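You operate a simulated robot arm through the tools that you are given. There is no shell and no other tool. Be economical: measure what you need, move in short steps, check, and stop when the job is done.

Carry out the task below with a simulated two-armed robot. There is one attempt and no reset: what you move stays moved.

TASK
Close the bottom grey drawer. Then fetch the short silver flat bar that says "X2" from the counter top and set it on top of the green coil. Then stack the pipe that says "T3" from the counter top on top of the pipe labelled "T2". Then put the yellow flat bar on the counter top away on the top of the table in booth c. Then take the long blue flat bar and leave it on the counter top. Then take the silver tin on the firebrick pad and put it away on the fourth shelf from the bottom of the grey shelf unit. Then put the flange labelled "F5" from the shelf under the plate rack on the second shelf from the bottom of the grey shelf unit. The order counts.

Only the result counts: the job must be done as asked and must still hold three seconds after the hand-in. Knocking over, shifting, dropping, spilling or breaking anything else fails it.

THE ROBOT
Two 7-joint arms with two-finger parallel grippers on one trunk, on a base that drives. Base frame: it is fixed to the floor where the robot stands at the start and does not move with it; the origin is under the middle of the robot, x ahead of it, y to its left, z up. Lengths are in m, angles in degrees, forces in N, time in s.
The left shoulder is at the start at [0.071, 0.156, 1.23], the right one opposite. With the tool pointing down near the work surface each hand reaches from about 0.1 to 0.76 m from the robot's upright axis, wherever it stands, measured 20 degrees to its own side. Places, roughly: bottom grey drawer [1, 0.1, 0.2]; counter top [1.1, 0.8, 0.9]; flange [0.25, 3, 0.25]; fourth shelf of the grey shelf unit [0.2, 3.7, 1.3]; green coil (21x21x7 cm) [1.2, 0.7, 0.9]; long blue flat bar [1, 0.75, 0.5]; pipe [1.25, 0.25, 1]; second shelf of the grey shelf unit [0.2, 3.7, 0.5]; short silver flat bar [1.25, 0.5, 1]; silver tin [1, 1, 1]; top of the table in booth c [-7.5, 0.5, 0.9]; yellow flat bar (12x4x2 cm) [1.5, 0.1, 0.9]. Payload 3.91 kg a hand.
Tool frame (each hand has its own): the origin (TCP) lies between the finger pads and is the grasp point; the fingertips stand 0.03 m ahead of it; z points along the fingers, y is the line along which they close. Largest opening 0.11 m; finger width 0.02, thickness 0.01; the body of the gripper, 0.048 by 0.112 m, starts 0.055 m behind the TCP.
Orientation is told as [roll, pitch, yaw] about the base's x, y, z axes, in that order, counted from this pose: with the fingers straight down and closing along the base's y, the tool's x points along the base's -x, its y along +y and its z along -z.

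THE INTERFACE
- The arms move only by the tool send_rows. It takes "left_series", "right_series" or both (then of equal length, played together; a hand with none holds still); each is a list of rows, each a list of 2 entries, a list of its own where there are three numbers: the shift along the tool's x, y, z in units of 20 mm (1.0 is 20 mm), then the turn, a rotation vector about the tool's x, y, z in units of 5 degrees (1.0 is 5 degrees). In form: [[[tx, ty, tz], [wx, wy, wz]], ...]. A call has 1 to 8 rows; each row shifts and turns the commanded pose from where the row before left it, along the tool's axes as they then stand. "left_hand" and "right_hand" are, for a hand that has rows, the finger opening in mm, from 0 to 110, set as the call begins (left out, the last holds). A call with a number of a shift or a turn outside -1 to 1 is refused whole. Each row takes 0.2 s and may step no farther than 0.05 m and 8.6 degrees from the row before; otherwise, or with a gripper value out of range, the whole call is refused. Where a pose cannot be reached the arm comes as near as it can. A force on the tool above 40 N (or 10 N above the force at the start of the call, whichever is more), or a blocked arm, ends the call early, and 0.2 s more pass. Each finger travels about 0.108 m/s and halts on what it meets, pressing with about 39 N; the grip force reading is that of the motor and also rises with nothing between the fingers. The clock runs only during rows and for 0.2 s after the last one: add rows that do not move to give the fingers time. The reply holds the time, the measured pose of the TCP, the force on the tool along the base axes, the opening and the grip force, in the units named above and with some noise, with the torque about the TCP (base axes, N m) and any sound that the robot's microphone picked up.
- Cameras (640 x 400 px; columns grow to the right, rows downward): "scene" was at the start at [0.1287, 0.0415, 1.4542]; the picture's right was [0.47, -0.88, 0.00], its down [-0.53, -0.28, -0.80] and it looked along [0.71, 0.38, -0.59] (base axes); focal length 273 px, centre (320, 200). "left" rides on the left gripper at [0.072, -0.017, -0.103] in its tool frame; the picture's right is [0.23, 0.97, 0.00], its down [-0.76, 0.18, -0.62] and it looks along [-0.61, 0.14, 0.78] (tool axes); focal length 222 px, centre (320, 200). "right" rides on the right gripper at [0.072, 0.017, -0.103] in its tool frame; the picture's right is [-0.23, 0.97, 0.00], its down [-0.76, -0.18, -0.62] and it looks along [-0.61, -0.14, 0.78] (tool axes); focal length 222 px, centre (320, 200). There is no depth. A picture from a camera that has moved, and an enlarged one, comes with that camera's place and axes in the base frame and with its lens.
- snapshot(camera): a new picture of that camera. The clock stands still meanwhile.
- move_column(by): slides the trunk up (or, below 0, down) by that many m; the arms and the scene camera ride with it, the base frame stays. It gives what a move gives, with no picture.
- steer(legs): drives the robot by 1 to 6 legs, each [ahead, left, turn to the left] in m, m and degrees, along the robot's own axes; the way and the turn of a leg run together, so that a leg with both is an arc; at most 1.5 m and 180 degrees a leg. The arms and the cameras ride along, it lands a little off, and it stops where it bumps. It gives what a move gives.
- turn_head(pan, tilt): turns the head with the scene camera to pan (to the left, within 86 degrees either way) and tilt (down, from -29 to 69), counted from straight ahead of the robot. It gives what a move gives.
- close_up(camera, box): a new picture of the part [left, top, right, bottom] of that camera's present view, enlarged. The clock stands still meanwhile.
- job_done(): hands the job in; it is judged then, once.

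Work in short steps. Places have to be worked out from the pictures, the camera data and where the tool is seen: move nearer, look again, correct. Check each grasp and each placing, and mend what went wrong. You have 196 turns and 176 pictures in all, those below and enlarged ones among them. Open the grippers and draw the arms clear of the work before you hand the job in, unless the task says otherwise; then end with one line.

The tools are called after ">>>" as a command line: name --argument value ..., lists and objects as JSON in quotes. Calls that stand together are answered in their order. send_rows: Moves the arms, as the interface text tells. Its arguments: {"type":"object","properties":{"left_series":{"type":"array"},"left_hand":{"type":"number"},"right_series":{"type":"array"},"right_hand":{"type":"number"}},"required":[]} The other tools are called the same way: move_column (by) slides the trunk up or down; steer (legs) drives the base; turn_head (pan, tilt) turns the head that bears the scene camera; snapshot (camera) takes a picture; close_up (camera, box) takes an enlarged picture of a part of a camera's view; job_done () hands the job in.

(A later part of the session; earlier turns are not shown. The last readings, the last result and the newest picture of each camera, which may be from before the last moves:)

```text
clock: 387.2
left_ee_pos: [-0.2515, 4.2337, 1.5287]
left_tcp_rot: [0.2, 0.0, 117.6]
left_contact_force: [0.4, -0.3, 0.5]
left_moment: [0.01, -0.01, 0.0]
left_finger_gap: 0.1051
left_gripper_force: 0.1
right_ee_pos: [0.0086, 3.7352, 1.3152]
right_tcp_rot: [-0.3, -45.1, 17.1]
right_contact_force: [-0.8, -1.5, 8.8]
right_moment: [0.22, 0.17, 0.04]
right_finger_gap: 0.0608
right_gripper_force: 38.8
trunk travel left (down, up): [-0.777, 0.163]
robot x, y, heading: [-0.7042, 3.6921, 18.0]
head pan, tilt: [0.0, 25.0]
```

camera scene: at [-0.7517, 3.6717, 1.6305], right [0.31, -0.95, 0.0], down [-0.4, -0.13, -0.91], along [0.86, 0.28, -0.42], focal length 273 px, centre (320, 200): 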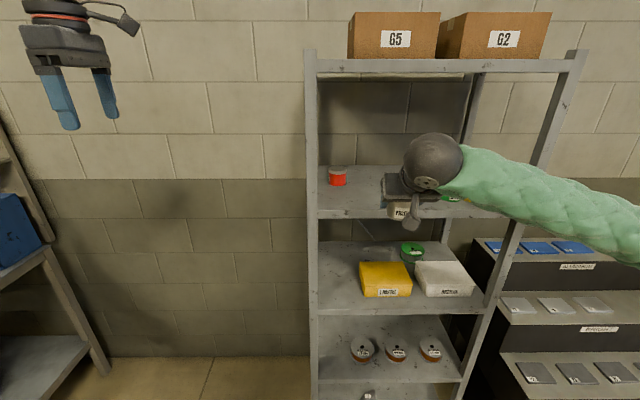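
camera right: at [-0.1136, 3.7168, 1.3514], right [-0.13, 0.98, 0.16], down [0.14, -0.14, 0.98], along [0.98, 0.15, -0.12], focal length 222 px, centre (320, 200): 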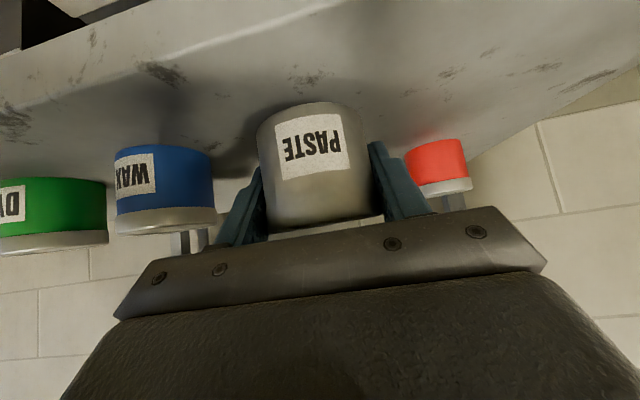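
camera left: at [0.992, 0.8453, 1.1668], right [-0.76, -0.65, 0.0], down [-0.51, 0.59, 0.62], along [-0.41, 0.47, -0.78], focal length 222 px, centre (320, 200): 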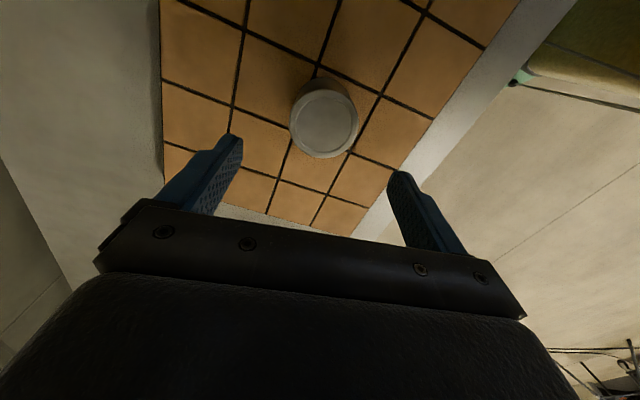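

Contact (9 N). I open to 80 mm and withdraw along the fingers, then check.

>>> send_rows --right_series '[[[0, 0, 0], [0, 0, 0]], [[0, 0, 0], [0, 0, 0]], [[0, 0, 0], [0, 0, 0]]]' --right_hand 80

>>> send_rows --right_series '[[[0, 0, -0.5], [0, 0, 0]], [[0, 0, -1], [0, 0, 0]], [[0, 0, -1], [0, 0, 0]], [[0, 0, -1], [0, 0, 0]]]'

>>> steer --legs '[[-0.4, 0, 0]]'

>>> snapshot --camera "scene"

```text
clock: 388.0
left_ee_pos: [-0.2498, 4.2344, 1.5281]
left_tcp_rot: [0.2, 0.0, 117.6]
left_contact_force: [0.0, -0.9, -0.6]
left_moment: [0.03, 0.01, 0.01]
left_finger_gap: 0.1054
left_gripper_force: 0.0
right_ee_pos: [0.0098, 3.736, 1.3129]
right_tcp_rot: [-0.4, -44.9, 17.1]
right_contact_force: [0.6, 0.7, -0.5]
right_moment: [0.02, 0.01, 0.01]
right_finger_gap: 0.0803
right_gripper_force: 0.1
trunk travel left (down, up): [-0.777, 0.163]
robot x, y, heading: [-0.7125, 3.6942, 18.0]
head pan, tilt: [0.0, 25.0]
```

```text
clock: 389.0
left_ee_pos: [-0.2515, 4.2326, 1.5294]
left_tcp_rot: [0.1, 0.1, 117.7]
left_contact_force: [-0.6, 0.1, -0.1]
left_moment: [0.01, -0.04, 0.0]
left_finger_gap: 0.1049
left_gripper_force: 0.0
right_ee_pos: [-0.039, 3.7209, 1.3632]
right_tcp_rot: [-0.4, -45.1, 17.1]
right_contact_force: [-0.2, -0.4, -0.6]
right_moment: [-0.02, -0.04, 0.01]
right_finger_gap: 0.0799
right_gripper_force: 0.0
trunk travel left (down, up): [-0.777, 0.163]
robot x, y, heading: [-0.7127, 3.6924, 17.8]
head pan, tilt: [0.0, 25.0]
```

```text
clock: 391.5
left_ee_pos: [-0.6356, 4.1103, 1.5281]
left_tcp_rot: [0.2, 0.1, 117.7]
left_contact_force: [-0.3, 0.0, -0.3]
left_moment: [0.01, 0.0, -0.01]
left_finger_gap: 0.1053
left_gripper_force: 0.1
right_ee_pos: [-0.4219, 3.5997, 1.3614]
right_tcp_rot: [-0.6, -45.0, 17.3]
right_contact_force: [0.1, 0.0, -0.4]
right_moment: [0.01, -0.02, -0.01]
right_finger_gap: 0.0802
right_gripper_force: 0.1
trunk travel left (down, up): [-0.777, 0.163]
robot x, y, heading: [-1.0949, 3.5653, 18.0]
head pan, tilt: [0.0, 25.0]
```

```text
37 pictures are left
camera scene: at [-0.9581, 3.6134, 1.5742], right [0.31, -0.95, 0.0], down [-0.4, -0.13, -0.91], along [0.86, 0.28, -0.42], focal length 273 px, centre (320, 200)
```

scene: 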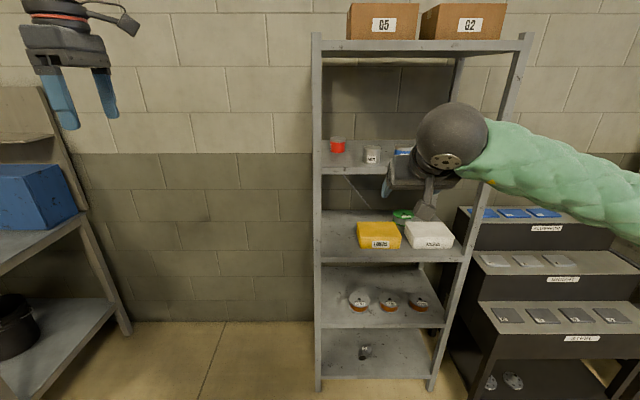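

The tin stands on the 4th shelf. Now the flange: I move right 0.8 m and lower the trunk to look under the plate rack.

>>> steer --legs '[[0, -0.8, 0]]'

>>> move_column --by -0.4

>>> move_column --by -0.33

>>> turn_head --pan 0 --tilt 25

>>> snapshot --camera "scene"

```text
clock: 395.7
left_ee_pos: [-0.3865, 3.3512, 1.529]
left_tcp_rot: [0.3, 0.0, 116.8]
left_contact_force: [-0.7, -0.6, -0.9]
left_moment: [0.03, -0.02, -0.02]
left_finger_gap: 0.1051
left_gripper_force: 0.0
right_ee_pos: [-0.1824, 2.8365, 1.361]
right_tcp_rot: [-0.5, -45.1, 16.4]
right_contact_force: [-0.5, 0.0, -1.1]
right_moment: [-0.01, -0.02, -0.02]
right_finger_gap: 0.0799
right_gripper_force: 0.0
trunk travel left (down, up): [-0.777, 0.163]
robot x, y, heading: [-0.8541, 2.812, 16.9]
head pan, tilt: [0.0, 25.0]
```

```text
clock: 399.5
left_ee_pos: [-0.3876, 3.3497, 1.1288]
left_tcp_rot: [0.2, 0.0, 116.8]
left_contact_force: [-0.1, 0.3, 0.0]
left_moment: [0.05, -0.01, 0.01]
left_finger_gap: 0.105
left_gripper_force: 0.1
right_ee_pos: [-0.1823, 2.836, 0.9618]
right_tcp_rot: [-0.6, -45.1, 16.3]
right_contact_force: [0.3, -0.7, 1.5]
right_moment: [0.03, 0.01, 0.0]
right_finger_gap: 0.0801
right_gripper_force: 0.1
trunk travel left (down, up): [-0.377, 0.563]
robot x, y, heading: [-0.856, 2.8191, 17.4]
head pan, tilt: [0.0, 25.0]
```

```text
clock: 402.8
left_ee_pos: [-0.3878, 3.3498, 0.7987]
left_tcp_rot: [0.2, 0.0, 116.8]
left_contact_force: [1.0, 0.3, -0.1]
left_moment: [-0.03, -0.03, 0.03]
left_finger_gap: 0.1048
left_gripper_force: 0.0
right_ee_pos: [-0.1821, 2.8364, 0.6315]
right_tcp_rot: [-0.5, -45.1, 16.3]
right_contact_force: [-0.3, -0.2, 0.4]
right_moment: [-0.02, 0.01, 0.03]
right_finger_gap: 0.0801
right_gripper_force: 0.0
trunk travel left (down, up): [-0.047, 0.893]
robot x, y, heading: [-0.8561, 2.8193, 17.3]
head pan, tilt: [0.0, 25.0]
```

```text
clock: 403.4
left_ee_pos: [-0.3886, 3.3505, 0.7977]
left_tcp_rot: [0.4, 0.0, 116.8]
left_contact_force: [0.9, -0.2, -0.1]
left_moment: [0.0, -0.01, -0.02]
left_finger_gap: 0.1052
left_gripper_force: 0.1
right_ee_pos: [-0.182, 2.8357, 0.6323]
right_tcp_rot: [-0.5, -45.1, 16.3]
right_contact_force: [0.1, -1.4, -0.3]
right_moment: [-0.04, -0.01, 0.01]
right_finger_gap: 0.0799
right_gripper_force: 0.1
trunk travel left (down, up): [-0.047, 0.893]
robot x, y, heading: [-0.855, 2.8166, 17.3]
head pan, tilt: [0.0, 25.0]
```

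```text
36 pictures are left
camera scene: at [-0.7187, 2.859, 0.8443], right [0.3, -0.96, 0.0], down [-0.4, -0.13, -0.91], along [0.87, 0.27, -0.42], focal length 273 px, centre (320, 200)
```

scene: 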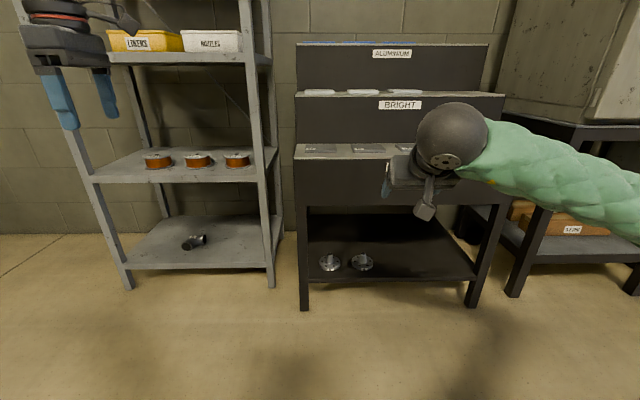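

>>> close_up --camera "scene" --box '[296, 230, 392, 290]'

>>> close_up --camera "scene" --box '[80, 130, 304, 270]'

```text
6.67 times, centred on (344, 260) of scene
camera zoom: at [-0.7187, 2.859, 0.8443], right [0.3, -0.96, 0.0], down [-0.4, -0.13, -0.91], along [0.87, 0.27, -0.42], focal length 1818 px, centre (160, -200)
```

zoom: 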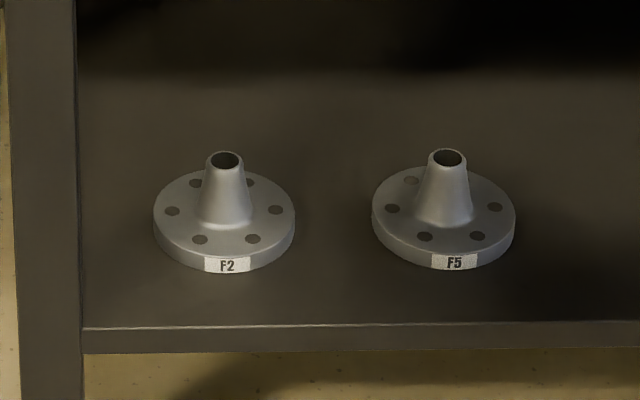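

```text
2.86 times, centred on (192, 200) of scene
camera zoom: at [-0.7187, 2.859, 0.8443], right [0.3, -0.96, 0.0], down [-0.4, -0.13, -0.91], along [0.87, 0.27, -0.42], focal length 779 px, centre (686, 200)
```

zoom: 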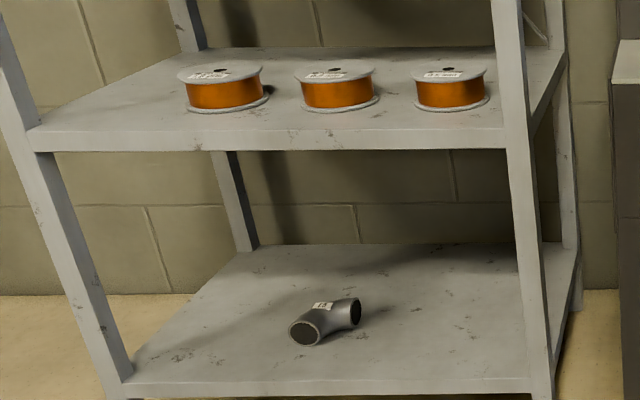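

F5 is the right flange at ≈(1.073,2.762), shelf z≈0.145, disc ≈8.5 cm. I'll grip its disc. First I lower the right hand in front of the rack to z≈0.20 and open it to 105 mm.

>>> send_rows --right_series '[[[0.7, 0, 0.7], [0, 0, 0]], [[0.7, 0, 0.7], [0, 0, 0]], [[0.7, 0, 0.7], [0, 0, 0]], [[0.7, 0, 0.7], [0, 0, 0]], [[0.7, 0, 0.7], [0, 0, 0]], [[0.7, 0, 0.7], [0, 0, 0]], [[0.7, 0, 0.7], [0, 0, 0]], [[0.7, 0, 0.7], [0, 0, 0]]]' --right_hand 106

>>> send_rows --right_series '[[[0.7, 0, 0.7], [0, 0, 0]], [[0.7, 0, 0.7], [0, 0, 0]], [[0.7, 0, 0.7], [0, 0, 0]], [[0.7, 0, 0.7], [0, 0, 0]], [[0.7, 0, 0.7], [0, 0, 0]], [[0.7, 0, 0.7], [0, 0, 0]], [[0.7, 0, 0.7], [0, 0, 0]], [[0.7, 0, 0.7], [0, 0, 0]]]'

>>> steer --legs '[[0.1, 0, 0.7]]'

>>> snapshot --camera "right"

```text
clock: 405.2
left_ee_pos: [-0.3863, 3.3491, 0.7969]
left_tcp_rot: [0.3, 0.0, 116.8]
left_contact_force: [-0.2, 0.4, -0.3]
left_moment: [0.0, -0.04, -0.01]
left_finger_gap: 0.1051
left_gripper_force: 0.2
right_ee_pos: [-0.1805, 2.8355, 0.4741]
right_tcp_rot: [-0.5, -45.0, 16.3]
right_contact_force: [-0.4, -0.7, 0.2]
right_moment: [0.0, 0.03, -0.03]
right_finger_gap: 0.1058
right_gripper_force: 0.0
trunk travel left (down, up): [-0.047, 0.893]
robot x, y, heading: [-0.8571, 2.816, 16.9]
head pan, tilt: [0.0, 25.0]
```

```text
clock: 407.0
left_ee_pos: [-0.387, 3.3508, 0.7982]
left_tcp_rot: [0.3, 0.0, 116.8]
left_contact_force: [-0.4, 1.5, -0.1]
left_moment: [-0.04, 0.03, -0.01]
left_finger_gap: 0.1051
left_gripper_force: 0.0
right_ee_pos: [-0.1805, 2.8345, 0.3169]
right_tcp_rot: [-0.5, -45.1, 16.4]
right_contact_force: [0.1, -1.1, 0.2]
right_moment: [0.0, 0.0, -0.01]
right_finger_gap: 0.1062
right_gripper_force: 0.2
trunk travel left (down, up): [-0.047, 0.893]
robot x, y, heading: [-0.8551, 2.8178, 17.2]
head pan, tilt: [0.0, 25.0]
```

```text
clock: 408.1
left_ee_pos: [-0.2971, 3.3866, 0.799]
left_tcp_rot: [0.2, 0.0, 117.5]
left_contact_force: [-0.7, -0.2, 0.7]
left_moment: [0.0, -0.01, -0.01]
left_finger_gap: 0.1051
left_gripper_force: 0.1
right_ee_pos: [-0.085, 2.872, 0.3157]
right_tcp_rot: [-0.6, -45.2, 17.1]
right_contact_force: [-0.4, 0.7, -0.4]
right_moment: [0.0, -0.04, 0.0]
right_finger_gap: 0.1059
right_gripper_force: 0.2
trunk travel left (down, up): [-0.047, 0.893]
robot x, y, heading: [-0.7578, 2.8444, 18.0]
head pan, tilt: [0.0, 25.0]
```

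```text
33 pictures are left
camera right: at [-0.2096, 2.8541, 0.3384], right [-0.13, 0.98, 0.16], down [0.14, -0.14, 0.98], along [0.98, 0.15, -0.12], focal length 222 px, centre (320, 200)
```

right: 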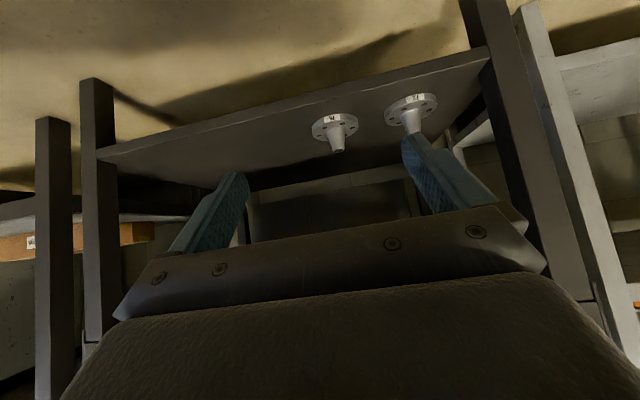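

F5 confirmed at ≈(1.08,2.763). I lower to z≈0.205 and drive 0.27 m ahead so the fingers straddle it.

>>> send_rows --right_series '[[[0.65, 0, 0.65], [0, 0, 0]], [[0.65, 0, 0.65], [0, 0, 0]], [[0.65, 0, 0.65], [0, 0, 0]], [[0.65, 0, 0.65], [0, 0, 0]], [[0.65, 0, 0.65], [0, 0, 0]], [[0.65, 0, 0.65], [0, 0, 0]]]'

>>> steer --legs '[[0.2, 0.005, 0]]'

>>> snapshot --camera "right"

>>> snapshot --camera "scene"

```text
clock: 409.5
left_ee_pos: [-0.2984, 3.3879, 0.7979]
left_tcp_rot: [0.2, 0.1, 117.6]
left_contact_force: [-0.5, 1.1, 0.4]
left_moment: [0.0, -0.06, -0.02]
left_finger_gap: 0.105
left_gripper_force: 0.1
right_ee_pos: [-0.0835, 2.8718, 0.2083]
right_tcp_rot: [-0.6, -45.1, 17.1]
right_contact_force: [-1.1, 0.0, 0.0]
right_moment: [0.03, 0.01, 0.0]
right_finger_gap: 0.1061
right_gripper_force: 0.1
trunk travel left (down, up): [-0.047, 0.893]
robot x, y, heading: [-0.76, 2.8482, 17.9]
head pan, tilt: [0.0, 25.0]
```

```text
clock: 411.1
left_ee_pos: [-0.1102, 3.453, 0.7984]
left_tcp_rot: [0.2, 0.0, 117.5]
left_contact_force: [-0.8, 0.4, -0.1]
left_moment: [0.0, -0.04, 0.0]
left_finger_gap: 0.105
left_gripper_force: 0.1
right_ee_pos: [0.1037, 2.9392, 0.2055]
right_tcp_rot: [-0.5, -45.2, 17.2]
right_contact_force: [0.3, 0.4, -0.7]
right_moment: [0.01, -0.03, -0.03]
right_finger_gap: 0.106
right_gripper_force: 0.0
trunk travel left (down, up): [-0.047, 0.893]
robot x, y, heading: [-0.574, 2.9136, 17.9]
head pan, tilt: [0.0, 25.0]
```

```text
32 pictures are left
camera right: at [-0.02, 2.9214, 0.2283], right [-0.13, 0.98, 0.16], down [0.14, -0.14, 0.98], along [0.98, 0.15, -0.12], focal length 222 px, centre (320, 200)
```

right: 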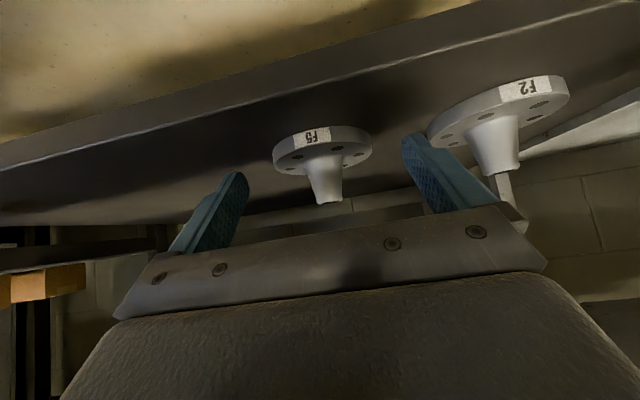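

```text
31 pictures are left
camera scene: at [-0.4352, 2.9577, 0.8443], right [0.31, -0.95, 0.0], down [-0.4, -0.13, -0.91], along [0.86, 0.28, -0.42], focal length 273 px, centre (320, 200)
```

scene: 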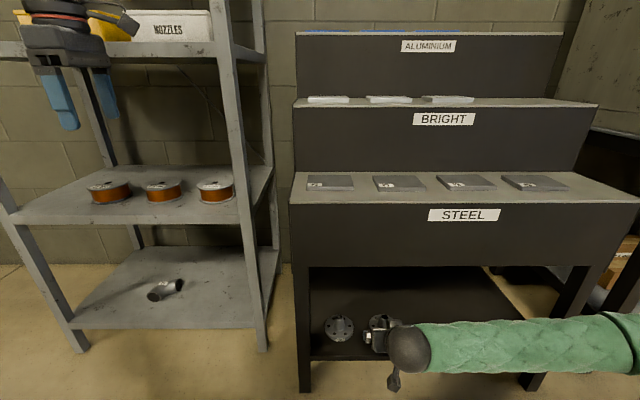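

I retract the left hand from the shelf unit, then drive the last 7.3 cm so the fingers straddle F5.

>>> send_rows --left_series '[[[0, 1, 0], [0, 0, 0]], [[0, 1, 0], [0, 0, 0]], [[0, 1, 0], [0, 0, 0]], [[0, 1, 0], [0, 0, 0]], [[0, 1, 0], [0, 0, 0]], [[0, 1, 0], [0, 0, 0]]]'

>>> steer --legs '[[0.074, -0.002, 0]]'

>>> snapshot --camera "right"

```text
clock: 412.5
left_ee_pos: [-0.2176, 3.3974, 0.7986]
left_tcp_rot: [0.2, 0.0, 117.6]
left_contact_force: [0.1, 0.3, -1.4]
left_moment: [-0.03, 0.01, -0.01]
left_finger_gap: 0.1053
left_gripper_force: 0.0
right_ee_pos: [0.1031, 2.9386, 0.2055]
right_tcp_rot: [-0.5, -45.0, 17.2]
right_contact_force: [0.0, 0.0, 0.3]
right_moment: [-0.04, 0.01, 0.03]
right_finger_gap: 0.106
right_gripper_force: 0.0
trunk travel left (down, up): [-0.047, 0.893]
robot x, y, heading: [-0.5713, 2.9099, 17.8]
head pan, tilt: [0.0, 25.0]
```

```text
clock: 413.6
left_ee_pos: [-0.1473, 3.4189, 0.7991]
left_tcp_rot: [0.3, 0.1, 117.7]
left_contact_force: [0.4, -1.0, 0.9]
left_moment: [0.0, 0.01, 0.02]
left_finger_gap: 0.1053
left_gripper_force: 0.1
right_ee_pos: [0.1744, 2.9614, 0.2058]
right_tcp_rot: [-0.5, -45.1, 17.3]
right_contact_force: [0.0, -0.3, 0.6]
right_moment: [0.02, 0.02, -0.01]
right_finger_gap: 0.1059
right_gripper_force: 0.1
trunk travel left (down, up): [-0.047, 0.893]
robot x, y, heading: [-0.4994, 2.9364, 18.4]
head pan, tilt: [0.0, 25.0]
```

```text
30 pictures are left
camera right: at [0.0509, 2.9431, 0.2283], right [-0.13, 0.98, 0.15], down [0.14, -0.14, 0.98], along [0.98, 0.15, -0.12], focal length 222 px, centre (320, 200)
```

right: 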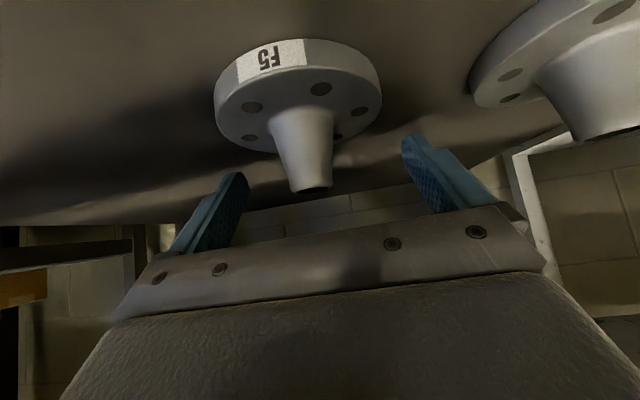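

Fingertips should meet the disc at its widest, so I back up 3 cm, then lower 2 cm and check.

>>> steer --legs '[[-0.031, 0, 0]]'

>>> move_column --by -0.022

>>> snapshot --camera "right"

>>> close_up --camera "scene" --box '[290, 290, 466, 400]'

```text
clock: 414.4
left_ee_pos: [-0.1783, 3.4107, 0.7979]
left_tcp_rot: [0.3, 0.0, 117.7]
left_contact_force: [-0.7, 0.0, -0.4]
left_moment: [0.01, 0.04, 0.02]
left_finger_gap: 0.1052
left_gripper_force: 0.0
right_ee_pos: [0.1456, 2.9524, 0.2052]
right_tcp_rot: [-0.4, -45.0, 17.2]
right_contact_force: [0.8, 0.7, 0.9]
right_moment: [0.02, 0.02, -0.04]
right_finger_gap: 0.1058
right_gripper_force: 0.1
trunk travel left (down, up): [-0.047, 0.893]
robot x, y, heading: [-0.5335, 2.9247, 17.9]
head pan, tilt: [0.0, 25.0]
```

```text
clock: 415.0
left_ee_pos: [-0.1772, 3.409, 0.7767]
left_tcp_rot: [0.3, 0.1, 117.8]
left_contact_force: [0.1, -0.3, 0.1]
left_moment: [0.03, 0.02, -0.01]
left_finger_gap: 0.1048
left_gripper_force: 0.1
right_ee_pos: [0.1459, 2.9533, 0.189]
right_tcp_rot: [-0.3, -45.5, 17.2]
right_contact_force: [-7.1, -6.8, 14.0]
right_moment: [0.6, 0.18, 0.5]
right_finger_gap: 0.1037
right_gripper_force: 0.0
trunk travel left (down, up): [-0.025, 0.915]
robot x, y, heading: [-0.529, 2.9216, 18.0]
head pan, tilt: [0.0, 25.0]
stopped: the force on the tool passed its limit at 42 N (the readings are from after the stop); the commanded pose is now the measured one
```

```text
29 pictures are left
camera right: at [0.0211, 2.9343, 0.2102], right [-0.13, 0.98, 0.16], down [0.14, -0.14, 0.98], along [0.98, 0.15, -0.12], focal length 222 px, centre (320, 200)
```

right: 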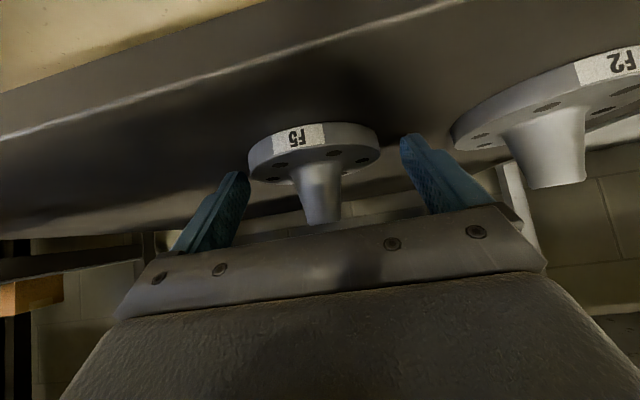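

```text
3.64 times, centred on (378, 345) of scene
camera zoom: at [-0.3945, 2.9689, 0.8224], right [0.31, -0.95, 0.0], down [-0.4, -0.13, -0.91], along [0.86, 0.28, -0.42], focal length 992 px, centre (109, -327)
```

zoom: 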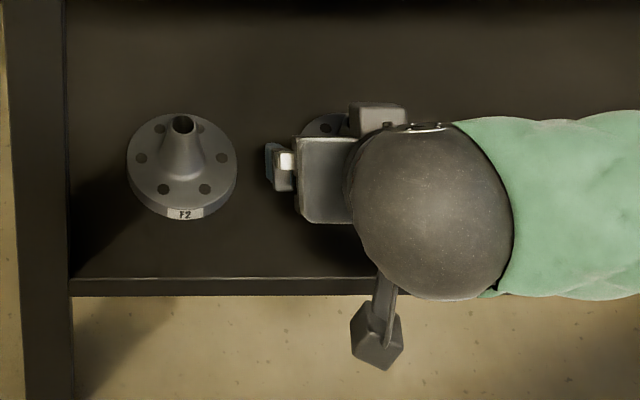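

Fingertips touched the shelf (z≈0.16) on both sides of F5. I relieve 3 mm and close on the disc.

>>> send_rows --right_series '[[[-0.1, 0, -0.1], [0, 0, 0]], [[0, 0, 0], [0, 0, 0]]]'

>>> send_rows --right_series '[[[0, 0, 0], [0, 0, 0]], [[0, 0, 0], [0, 0, 0]], [[0, 0, 0], [0, 0, 0]], [[0, 0, 0], [0, 0, 0]]]' --right_hand 0

>>> snapshot --camera "right"

```text
clock: 415.6
left_ee_pos: [-0.1778, 3.4107, 0.7764]
left_tcp_rot: [0.3, 0.0, 117.6]
left_contact_force: [-0.5, 0.3, -0.1]
left_moment: [0.01, 0.02, -0.02]
left_finger_gap: 0.1049
left_gripper_force: 0.0
right_ee_pos: [0.1446, 2.9547, 0.1897]
right_tcp_rot: [-0.2, -45.3, 17.2]
right_contact_force: [0.7, 0.8, -0.4]
right_moment: [0.03, -0.01, -0.03]
right_finger_gap: 0.1058
right_gripper_force: 0.1
trunk travel left (down, up): [-0.025, 0.915]
robot x, y, heading: [-0.5294, 2.9265, 18.0]
head pan, tilt: [0.0, 25.0]
```

```text
clock: 416.6
left_ee_pos: [-0.1773, 3.4118, 0.7779]
left_tcp_rot: [0.2, 0.0, 117.7]
left_contact_force: [0.2, -0.5, 0.2]
left_moment: [-0.02, -0.02, -0.04]
left_finger_gap: 0.1052
left_gripper_force: 0.1
right_ee_pos: [0.1459, 2.9526, 0.1899]
right_tcp_rot: [-0.2, -45.3, 17.2]
right_contact_force: [0.6, -0.5, 0.0]
right_moment: [0.08, -0.08, -0.06]
right_finger_gap: 0.0832
right_gripper_force: 39.3
trunk travel left (down, up): [-0.025, 0.915]
robot x, y, heading: [-0.5297, 2.9249, 18.2]
head pan, tilt: [0.0, 25.0]
```

```text
27 pictures are left
camera right: at [0.0215, 2.9343, 0.2117], right [-0.13, 0.98, 0.16], down [0.14, -0.14, 0.98], along [0.98, 0.15, -0.12], focal length 222 px, centre (320, 200)
```

right: 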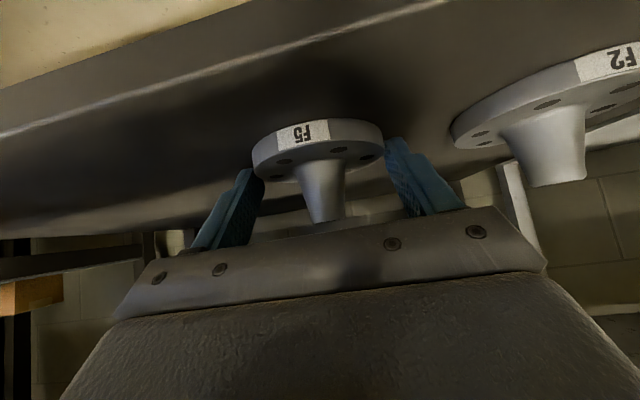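

Gripping the disc (83 mm). I lift 3 cm gently and check.

>>> send_rows --right_series '[[[-0.25, 0, -0.25], [0, 0, 0]], [[-0.35, 0, -0.35], [0, 0, 0]], [[-0.5, 0, -0.5], [0, 0, 0]], [[0, 0, 0], [0, 0, 0]]]'

>>> snapshot --camera "right"

```text
clock: 417.6
left_ee_pos: [-0.177, 3.4105, 0.7761]
left_tcp_rot: [0.2, 0.0, 117.7]
left_contact_force: [-0.4, 0.7, -0.6]
left_moment: [0.0, -0.01, 0.01]
left_finger_gap: 0.1053
left_gripper_force: 0.1
right_ee_pos: [0.1451, 2.9526, 0.2212]
right_tcp_rot: [-0.2, -45.3, 17.3]
right_contact_force: [-0.4, -0.3, -5.6]
right_moment: [-0.02, 0.07, 0.01]
right_finger_gap: 0.0832
right_gripper_force: 39.3
trunk travel left (down, up): [-0.025, 0.915]
robot x, y, heading: [-0.5315, 2.9261, 18.2]
head pan, tilt: [0.0, 25.0]
```

```text
26 pictures are left
camera right: at [0.0218, 2.9344, 0.243], right [-0.13, 0.98, 0.16], down [0.14, -0.14, 0.98], along [0.98, 0.15, -0.12], focal length 222 px, centre (320, 200)
```

right: 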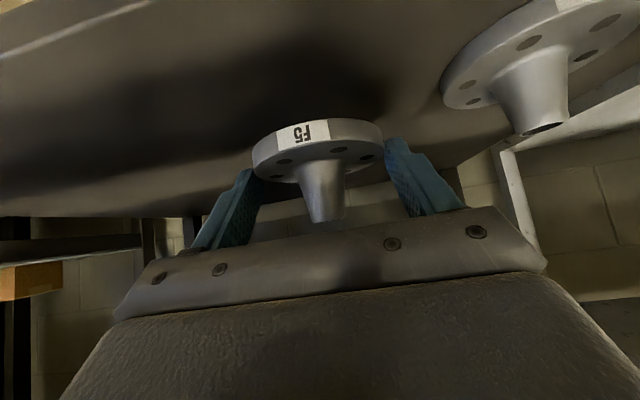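

F5 is held securely. I back out 0.4 m, raise the trunk, and drive left to the shelf unit.

>>> steer --legs '[[-0.42, 0, 0], [0, 0.744, 0]]'

>>> move_column --by 0.36

>>> turn_head --pan -10 --tilt 35

>>> snapshot --camera "scene"

>>> snapshot --camera "right"

```text
clock: 423.9
left_ee_pos: [-0.808, 3.9915, 0.7758]
left_tcp_rot: [0.3, 0.0, 117.5]
left_contact_force: [-0.1, 0.0, 0.0]
left_moment: [0.0, 0.02, 0.0]
left_finger_gap: 0.1051
left_gripper_force: 0.1
right_ee_pos: [-0.4869, 3.5341, 0.2212]
right_tcp_rot: [-0.2, -45.3, 16.9]
right_contact_force: [-0.5, 0.3, -5.3]
right_moment: [-0.03, 0.06, -0.03]
right_finger_gap: 0.0833
right_gripper_force: 39.4
trunk travel left (down, up): [-0.025, 0.915]
robot x, y, heading: [-1.162, 3.5104, 17.9]
head pan, tilt: [0.0, 25.0]
```

```text
clock: 427.4
left_ee_pos: [-0.8074, 3.993, 1.1362]
left_tcp_rot: [0.4, 0.0, 117.5]
left_contact_force: [0.0, 0.4, -0.7]
left_moment: [0.03, -0.04, -0.01]
left_finger_gap: 0.1052
left_gripper_force: 0.1
right_ee_pos: [-0.4869, 3.5343, 0.5802]
right_tcp_rot: [-0.2, -45.3, 16.9]
right_contact_force: [0.7, 0.0, -5.8]
right_moment: [-0.05, 0.06, 0.0]
right_finger_gap: 0.0835
right_gripper_force: 39.5
trunk travel left (down, up): [-0.385, 0.555]
robot x, y, heading: [-1.1582, 3.5081, 17.7]
head pan, tilt: [0.0, 25.0]
```

```text
clock: 428.1
left_ee_pos: [-0.8078, 3.9922, 1.1367]
left_tcp_rot: [0.3, 0.0, 117.5]
left_contact_force: [-0.1, -0.1, -0.1]
left_moment: [-0.02, -0.03, 0.0]
left_finger_gap: 0.1052
left_gripper_force: 0.1
right_ee_pos: [-0.4855, 3.5345, 0.5798]
right_tcp_rot: [-0.3, -45.3, 17.1]
right_contact_force: [0.6, -0.5, -5.8]
right_moment: [-0.02, 0.09, -0.01]
right_finger_gap: 0.0832
right_gripper_force: 38.8
trunk travel left (down, up): [-0.385, 0.555]
robot x, y, heading: [-1.1629, 3.5033, 18.1]
head pan, tilt: [-10.0, 35.0]
```

```text
25 pictures are left
camera scene: at [-1.0261, 3.5354, 1.1665], right [0.14, -0.99, 0.0], down [-0.57, -0.08, -0.82], along [0.81, 0.11, -0.57], focal length 273 px, centre (320, 200)
```

scene: 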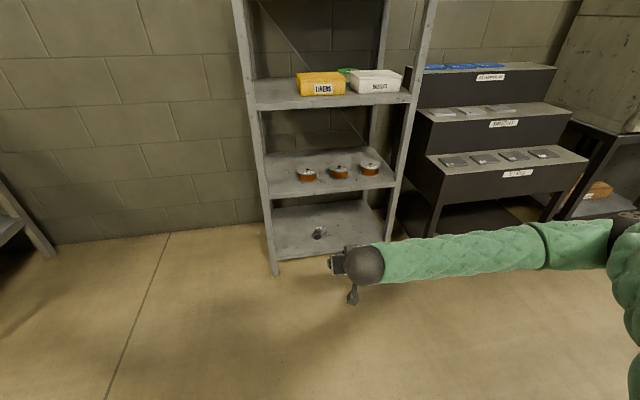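

```text
24 pictures are left
camera right: at [-0.6103, 3.5154, 0.6029], right [-0.13, 0.98, 0.16], down [0.14, -0.14, 0.98], along [0.98, 0.15, -0.12], focal length 222 px, centre (320, 200)
```

right: 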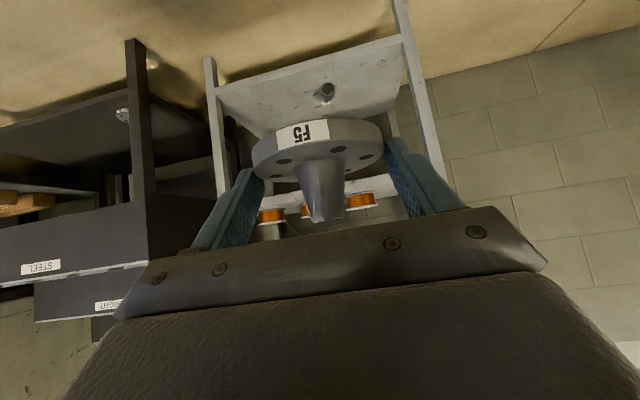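

Best spot: in front of the gap between the first two spools, flange centre (1.16,3.467). To keep my elbow above the plate rack's steps I raise the trunk 0.1 while lowering the arm 0.1, then drive in partway.

>>> move_column --by 0.12

>>> send_rows --right_series '[[[0.7, 0, 0.7], [0, 0, 0]], [[0.7, 0, 0.7], [0, 0, 0]], [[0.7, 0, 0.7], [0, 0, 0]], [[0.7, 0, 0.7], [0, 0, 0]], [[0.7, 0, 0.7], [0, 0, 0]], [[0.5, 0, 0.5], [0, 0, 0]]]'

>>> steer --legs '[[0.38, -0.045, 0]]'

>>> turn_head --pan -25 --tilt 35

>>> snapshot --camera "scene"

>>> snapshot --camera "right"

```text
clock: 429.6
left_ee_pos: [-0.8076, 3.9917, 1.2571]
left_tcp_rot: [0.3, 0.0, 117.6]
left_contact_force: [1.3, -0.6, 0.3]
left_moment: [0.01, 0.03, 0.01]
left_finger_gap: 0.1049
left_gripper_force: 0.0
right_ee_pos: [-0.4857, 3.5352, 0.6996]
right_tcp_rot: [-0.2, -45.3, 17.1]
right_contact_force: [0.1, 0.2, -5.6]
right_moment: [0.0, 0.11, 0.03]
right_finger_gap: 0.0833
right_gripper_force: 38.5
trunk travel left (down, up): [-0.505, 0.435]
robot x, y, heading: [-1.1639, 3.506, 17.8]
head pan, tilt: [-10.0, 35.0]
```

```text
clock: 431.0
left_ee_pos: [-0.8074, 3.9923, 1.2557]
left_tcp_rot: [0.3, 0.0, 117.5]
left_contact_force: [-0.7, 0.8, 0.3]
left_moment: [0.03, -0.04, -0.01]
left_finger_gap: 0.1051
left_gripper_force: 0.1
right_ee_pos: [-0.4797, 3.5492, 0.6158]
right_tcp_rot: [-0.6, -44.8, 16.9]
right_contact_force: [-0.5, 0.3, -5.5]
right_moment: [0.0, 0.1, -0.01]
right_finger_gap: 0.0833
right_gripper_force: 38.8
right hand out of reach, approached as far as the arm can: row 3, 4, 5, 6
trunk travel left (down, up): [-0.505, 0.435]
robot x, y, heading: [-1.1603, 3.5063, 17.8]
head pan, tilt: [-10.0, 35.0]
```

```text
clock: 433.4
left_ee_pos: [-0.4214, 4.0601, 1.2559]
left_tcp_rot: [0.3, 0.0, 117.0]
left_contact_force: [1.0, -0.2, 0.3]
left_moment: [-0.05, 0.0, -0.01]
left_finger_gap: 0.1054
left_gripper_force: 0.0
right_ee_pos: [-0.1017, 3.6148, 0.6152]
right_tcp_rot: [-0.6, -44.7, 16.3]
right_contact_force: [0.5, 0.1, -5.7]
right_moment: [-0.03, 0.1, 0.01]
right_finger_gap: 0.0831
right_gripper_force: 38.9
trunk travel left (down, up): [-0.505, 0.435]
robot x, y, heading: [-0.7876, 3.5795, 17.3]
head pan, tilt: [-10.0, 35.0]
```

```text
clock: 434.2
left_ee_pos: [-0.4254, 4.0606, 1.2564]
left_tcp_rot: [0.4, 0.1, 116.9]
left_contact_force: [-0.8, 0.3, -0.1]
left_moment: [0.0, 0.01, 0.01]
left_finger_gap: 0.1052
left_gripper_force: 0.2
right_ee_pos: [-0.1018, 3.6149, 0.6167]
right_tcp_rot: [-0.8, -44.8, 16.4]
right_contact_force: [0.6, -0.1, -6.1]
right_moment: [-0.04, 0.07, 0.01]
right_finger_gap: 0.0833
right_gripper_force: 39.0
trunk travel left (down, up): [-0.505, 0.435]
robot x, y, heading: [-0.7848, 3.5777, 17.3]
head pan, tilt: [-25.0, 35.0]
```

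```text
23 pictures are left
camera scene: at [-0.6479, 3.5831, 1.2865], right [-0.13, -0.99, 0.0], down [-0.57, 0.08, -0.82], along [0.81, -0.11, -0.57], focal length 273 px, centre (320, 200)
```

scene: 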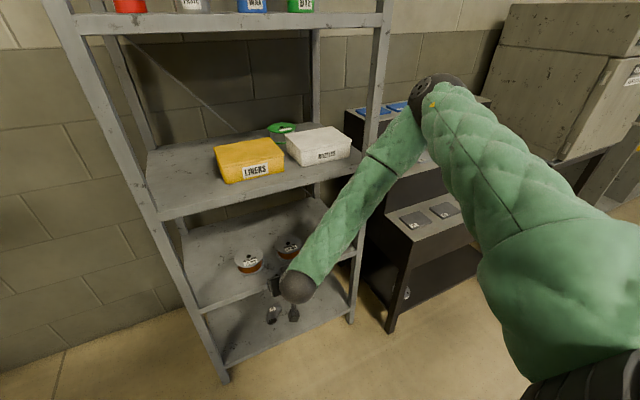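

```text
22 pictures are left
camera right: at [-0.2262, 3.598, 0.6392], right [-0.11, 0.98, 0.15], down [0.15, -0.13, 0.98], along [0.98, 0.13, -0.13], focal length 222 px, centre (320, 200)
```

right: 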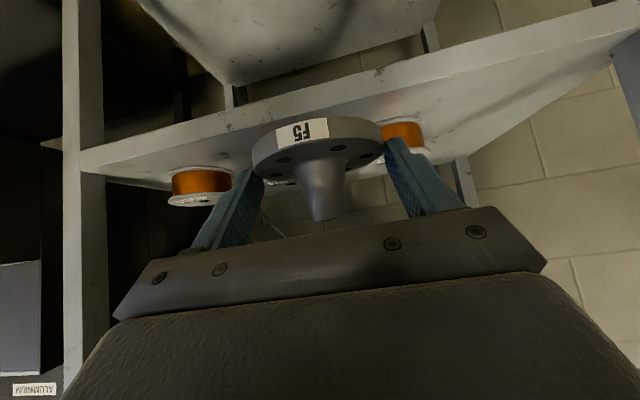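

The raised posture brought the elbow toward the shelf upright, so I back off, undo that (arm up, trunk down), and return to the earlier posture.

>>> steer --legs '[[-0.2, 0, 0.7]]'

>>> send_rows --right_series '[[[-0.7, 0, -0.7], [0, 0, 0]], [[-0.7, 0, -0.7], [0, 0, 0]], [[-0.7, 0, -0.7], [0, 0, 0]], [[-0.7, 0, -0.7], [0, 0, 0]], [[-0.35, 0, -0.35], [0, 0, 0]]]'

>>> move_column --by -0.11

>>> snapshot --camera "scene"

```text
clock: 435.8
left_ee_pos: [-0.6206, 4.0035, 1.2565]
left_tcp_rot: [0.2, 0.0, 117.6]
left_contact_force: [-0.9, -0.8, 0.5]
left_moment: [0.03, -0.05, 0.01]
left_finger_gap: 0.1052
left_gripper_force: 0.1
right_ee_pos: [-0.2927, 3.5629, 0.6158]
right_tcp_rot: [-0.7, -44.8, 17.0]
right_contact_force: [-0.2, 0.4, -5.2]
right_moment: [-0.03, 0.14, -0.01]
right_finger_gap: 0.0831
right_gripper_force: 38.6
trunk travel left (down, up): [-0.505, 0.435]
robot x, y, heading: [-0.9756, 3.517, 18.2]
head pan, tilt: [-25.0, 35.0]
```

```text
clock: 437.0
left_ee_pos: [-0.6197, 4.0033, 1.2571]
left_tcp_rot: [0.3, 0.0, 117.6]
left_contact_force: [0.0, 0.1, -0.6]
left_moment: [-0.03, 0.0, 0.02]
left_finger_gap: 0.1049
left_gripper_force: 0.0
right_ee_pos: [-0.2916, 3.5638, 0.7041]
right_tcp_rot: [-0.7, -44.7, 17.2]
right_contact_force: [0.6, 0.2, -5.4]
right_moment: [-0.03, 0.07, -0.01]
right_finger_gap: 0.0832
right_gripper_force: 38.9
trunk travel left (down, up): [-0.505, 0.435]
robot x, y, heading: [-0.9768, 3.5177, 17.8]
head pan, tilt: [-25.0, 35.0]
```

```text
clock: 438.4
left_ee_pos: [-0.6203, 4.0037, 1.1466]
left_tcp_rot: [0.4, 0.0, 117.6]
left_contact_force: [-0.2, -0.8, 1.1]
left_moment: [0.01, -0.03, 0.01]
left_finger_gap: 0.1051
left_gripper_force: 0.0
right_ee_pos: [-0.2911, 3.5634, 0.595]
right_tcp_rot: [-0.8, -44.8, 16.9]
right_contact_force: [0.0, -0.2, -6.0]
right_moment: [-0.03, 0.14, -0.02]
right_finger_gap: 0.0831
right_gripper_force: 39.1
trunk travel left (down, up): [-0.395, 0.545]
robot x, y, heading: [-0.9763, 3.5214, 17.9]
head pan, tilt: [-25.0, 35.0]
```

```text
21 pictures are left
camera scene: at [-0.8381, 3.5243, 1.1766], right [-0.12, -0.99, 0.0], down [-0.57, 0.07, -0.82], along [0.81, -0.1, -0.57], focal length 273 px, centre (320, 200)
```

scene: 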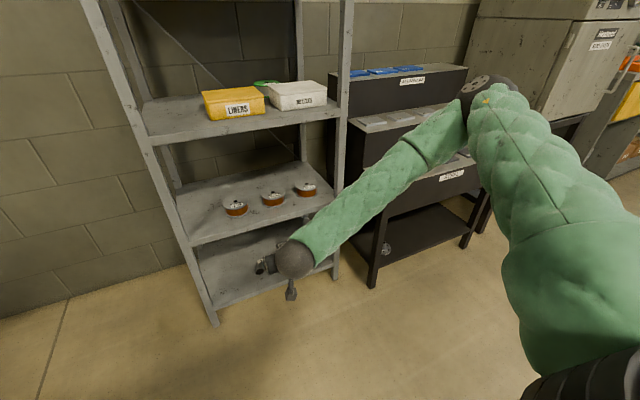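

The elbow now stays up in front of the unit with room to spare. I drive ahead 0.2 m and check.

>>> steer --legs '[[0.2, -0.01, 0]]'

>>> snapshot --camera "scene"

>>> snapshot --camera "right"

```text
clock: 440.0
left_ee_pos: [-0.4228, 4.0542, 1.1448]
left_tcp_rot: [0.5, 0.0, 117.5]
left_contact_force: [-0.1, 0.2, -0.3]
left_moment: [-0.03, 0.03, -0.03]
left_finger_gap: 0.1051
left_gripper_force: 0.1
right_ee_pos: [-0.0973, 3.6137, 0.5928]
right_tcp_rot: [-0.7, -44.6, 16.8]
right_contact_force: [0.2, 0.6, -5.9]
right_moment: [0.0, 0.09, -0.01]
right_finger_gap: 0.0836
right_gripper_force: 39.6
trunk travel left (down, up): [-0.395, 0.545]
robot x, y, heading: [-0.7806, 3.571, 17.9]
head pan, tilt: [-25.0, 35.0]
```

```text
20 pictures are left
camera scene: at [-0.6429, 3.576, 1.1762], right [-0.13, -0.99, 0.0], down [-0.57, 0.07, -0.82], along [0.81, -0.1, -0.58], focal length 273 px, centre (320, 200)
```

scene: 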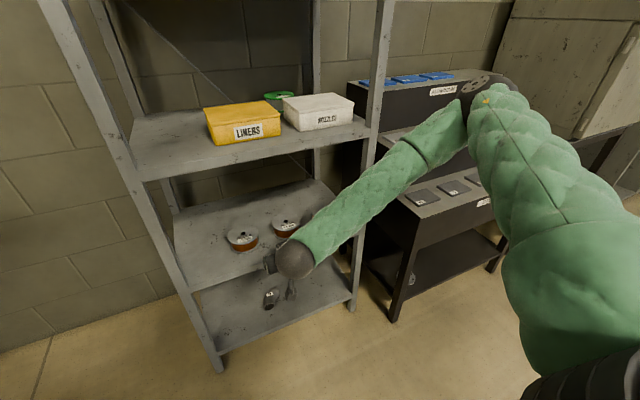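

```text
19 pictures are left
camera right: at [-0.2212, 3.5955, 0.6172], right [-0.12, 0.98, 0.15], down [0.15, -0.13, 0.98], along [0.98, 0.14, -0.13], focal length 222 px, centre (320, 200)
```

right: 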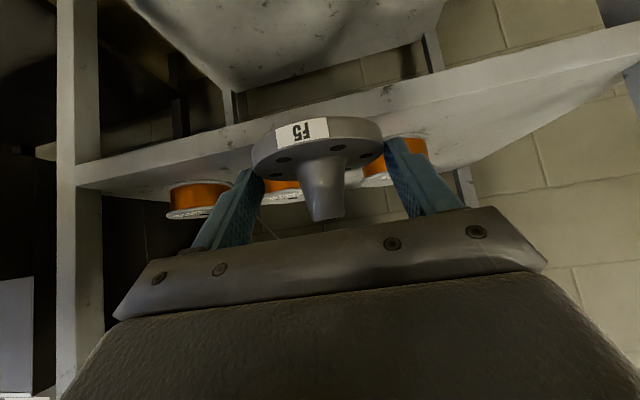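

Aligned with the gap (Y=3.467). I drive the last 0.124 m and lower 5 cm toward the shelf.

>>> steer --legs '[[0.122, 0, 0]]'

>>> move_column --by -0.045

>>> snapshot --camera "right"

>>> close_up --camera "scene" --box '[130, 150, 402, 320]'

```text
clock: 441.3
left_ee_pos: [-0.3028, 4.0936, 1.1449]
left_tcp_rot: [0.4, 0.0, 117.3]
left_contact_force: [-0.4, 0.0, -1.0]
left_moment: [0.01, 0.05, 0.05]
left_finger_gap: 0.1049
left_gripper_force: 0.1
right_ee_pos: [0.0221, 3.6511, 0.5938]
right_tcp_rot: [-0.7, -44.7, 16.9]
right_contact_force: [-2.4, 1.4, -4.4]
right_moment: [-0.02, 0.16, -0.03]
right_finger_gap: 0.0833
right_gripper_force: 39.0
trunk travel left (down, up): [-0.395, 0.545]
robot x, y, heading: [-0.6604, 3.6053, 17.7]
head pan, tilt: [-25.0, 35.0]
```

```text
clock: 441.8
left_ee_pos: [-0.3049, 4.0916, 1.1302]
left_tcp_rot: [0.3, 0.3, 117.4]
left_contact_force: [0.1, 0.4, -0.4]
left_moment: [-0.03, 0.01, -0.01]
left_finger_gap: 0.1049
left_gripper_force: 0.0
right_ee_pos: [0.022, 3.6528, 0.5837]
right_tcp_rot: [-0.2, -45.3, 16.6]
right_contact_force: [-7.9, -5.9, 13.8]
right_moment: [0.94, 0.07, 0.34]
right_finger_gap: 0.0831
right_gripper_force: 39.1
trunk travel left (down, up): [-0.379, 0.561]
robot x, y, heading: [-0.6598, 3.6075, 17.8]
head pan, tilt: [-25.0, 35.0]
stopped: the force on the tool passed its limit at 62 N (the readings are from after the stop); the commanded pose is now the measured one
```

```text
18 pictures are left
camera right: at [-0.1023, 3.635, 0.6065], right [-0.12, 0.98, 0.16], down [0.14, -0.14, 0.98], along [0.98, 0.14, -0.12], focal length 222 px, centre (320, 200)
```

right: 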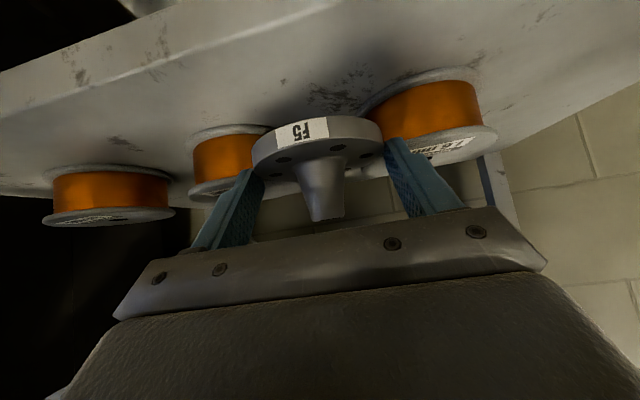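

```text
2.35 times, centred on (266, 235) of scene
camera zoom: at [-0.5259, 3.6133, 1.1603], right [-0.13, -0.99, 0.0], down [-0.57, 0.07, -0.82], along [0.81, -0.1, -0.57], focal length 642 px, centre (447, 118)
```

zoom: 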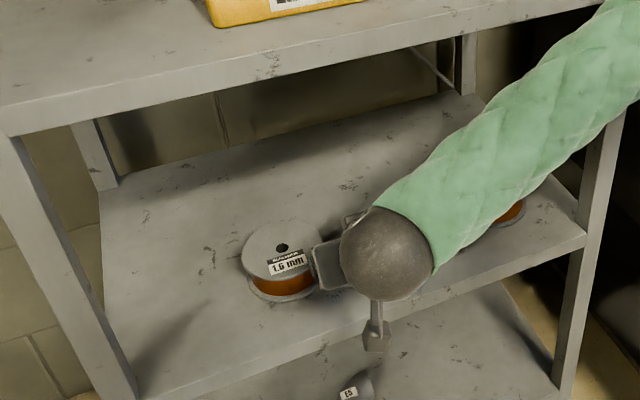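

The left finger met spool 1's rim (moment shows contact on that side). I raise at once, back off, and shift left to the free front-left area (target Y≈3.642).

>>> move_column --by 0.05

>>> steer --legs '[[-0.17, 0, 0], [0, 0.175, 0]]'

>>> snapshot --camera "scene"

>>> snapshot --camera "right"

```text
clock: 442.7
left_ee_pos: [-0.3049, 4.093, 1.1797]
left_tcp_rot: [0.4, 0.1, 117.4]
left_contact_force: [0.0, 0.5, 0.3]
left_moment: [0.0, -0.01, -0.01]
left_finger_gap: 0.1051
left_gripper_force: 0.1
right_ee_pos: [0.0219, 3.6529, 0.6332]
right_tcp_rot: [-0.2, -45.1, 16.6]
right_contact_force: [-0.9, 0.4, -4.8]
right_moment: [-0.01, 0.06, 0.01]
right_finger_gap: 0.0832
right_gripper_force: 38.8
trunk travel left (down, up): [-0.429, 0.511]
robot x, y, heading: [-0.6608, 3.6086, 17.7]
head pan, tilt: [-25.0, 35.0]
```

```text
clock: 445.2
left_ee_pos: [-0.5218, 4.2101, 1.179]
left_tcp_rot: [0.5, 0.1, 117.2]
left_contact_force: [-0.2, 0.5, -0.8]
left_moment: [-0.03, 0.0, 0.02]
left_finger_gap: 0.1051
left_gripper_force: 0.0
right_ee_pos: [-0.1954, 3.7688, 0.6329]
right_tcp_rot: [-0.5, -45.3, 16.5]
right_contact_force: [-0.8, 0.4, -6.1]
right_moment: [-0.04, 0.11, -0.02]
right_finger_gap: 0.0833
right_gripper_force: 38.7
trunk travel left (down, up): [-0.429, 0.511]
robot x, y, heading: [-0.8801, 3.7269, 17.5]
head pan, tilt: [-25.0, 35.0]
```

```text
16 pictures are left
camera scene: at [-0.7431, 3.7309, 1.2101], right [-0.13, -0.99, 0.0], down [-0.57, 0.07, -0.82], along [0.81, -0.11, -0.57], focal length 273 px, centre (320, 200)
```

scene: 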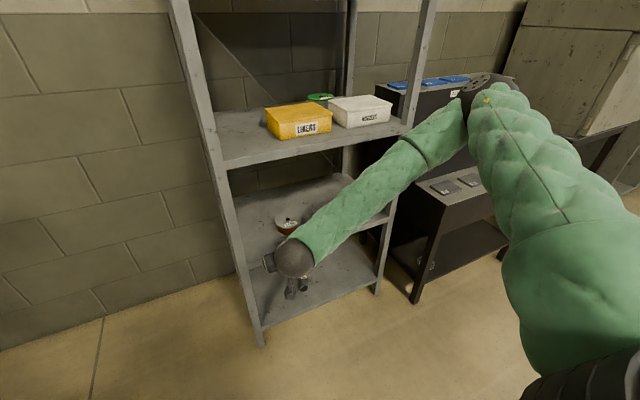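

```text
15 pictures are left
camera right: at [-0.3195, 3.7507, 0.6553], right [-0.12, 0.98, 0.16], down [0.14, -0.14, 0.98], along [0.98, 0.14, -0.12], focal length 222 px, centre (320, 200)
```

right: 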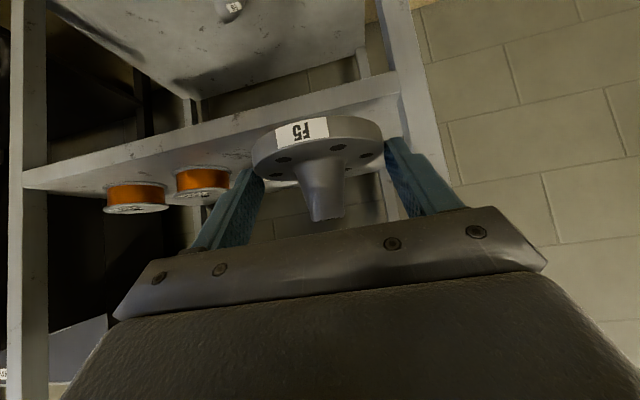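

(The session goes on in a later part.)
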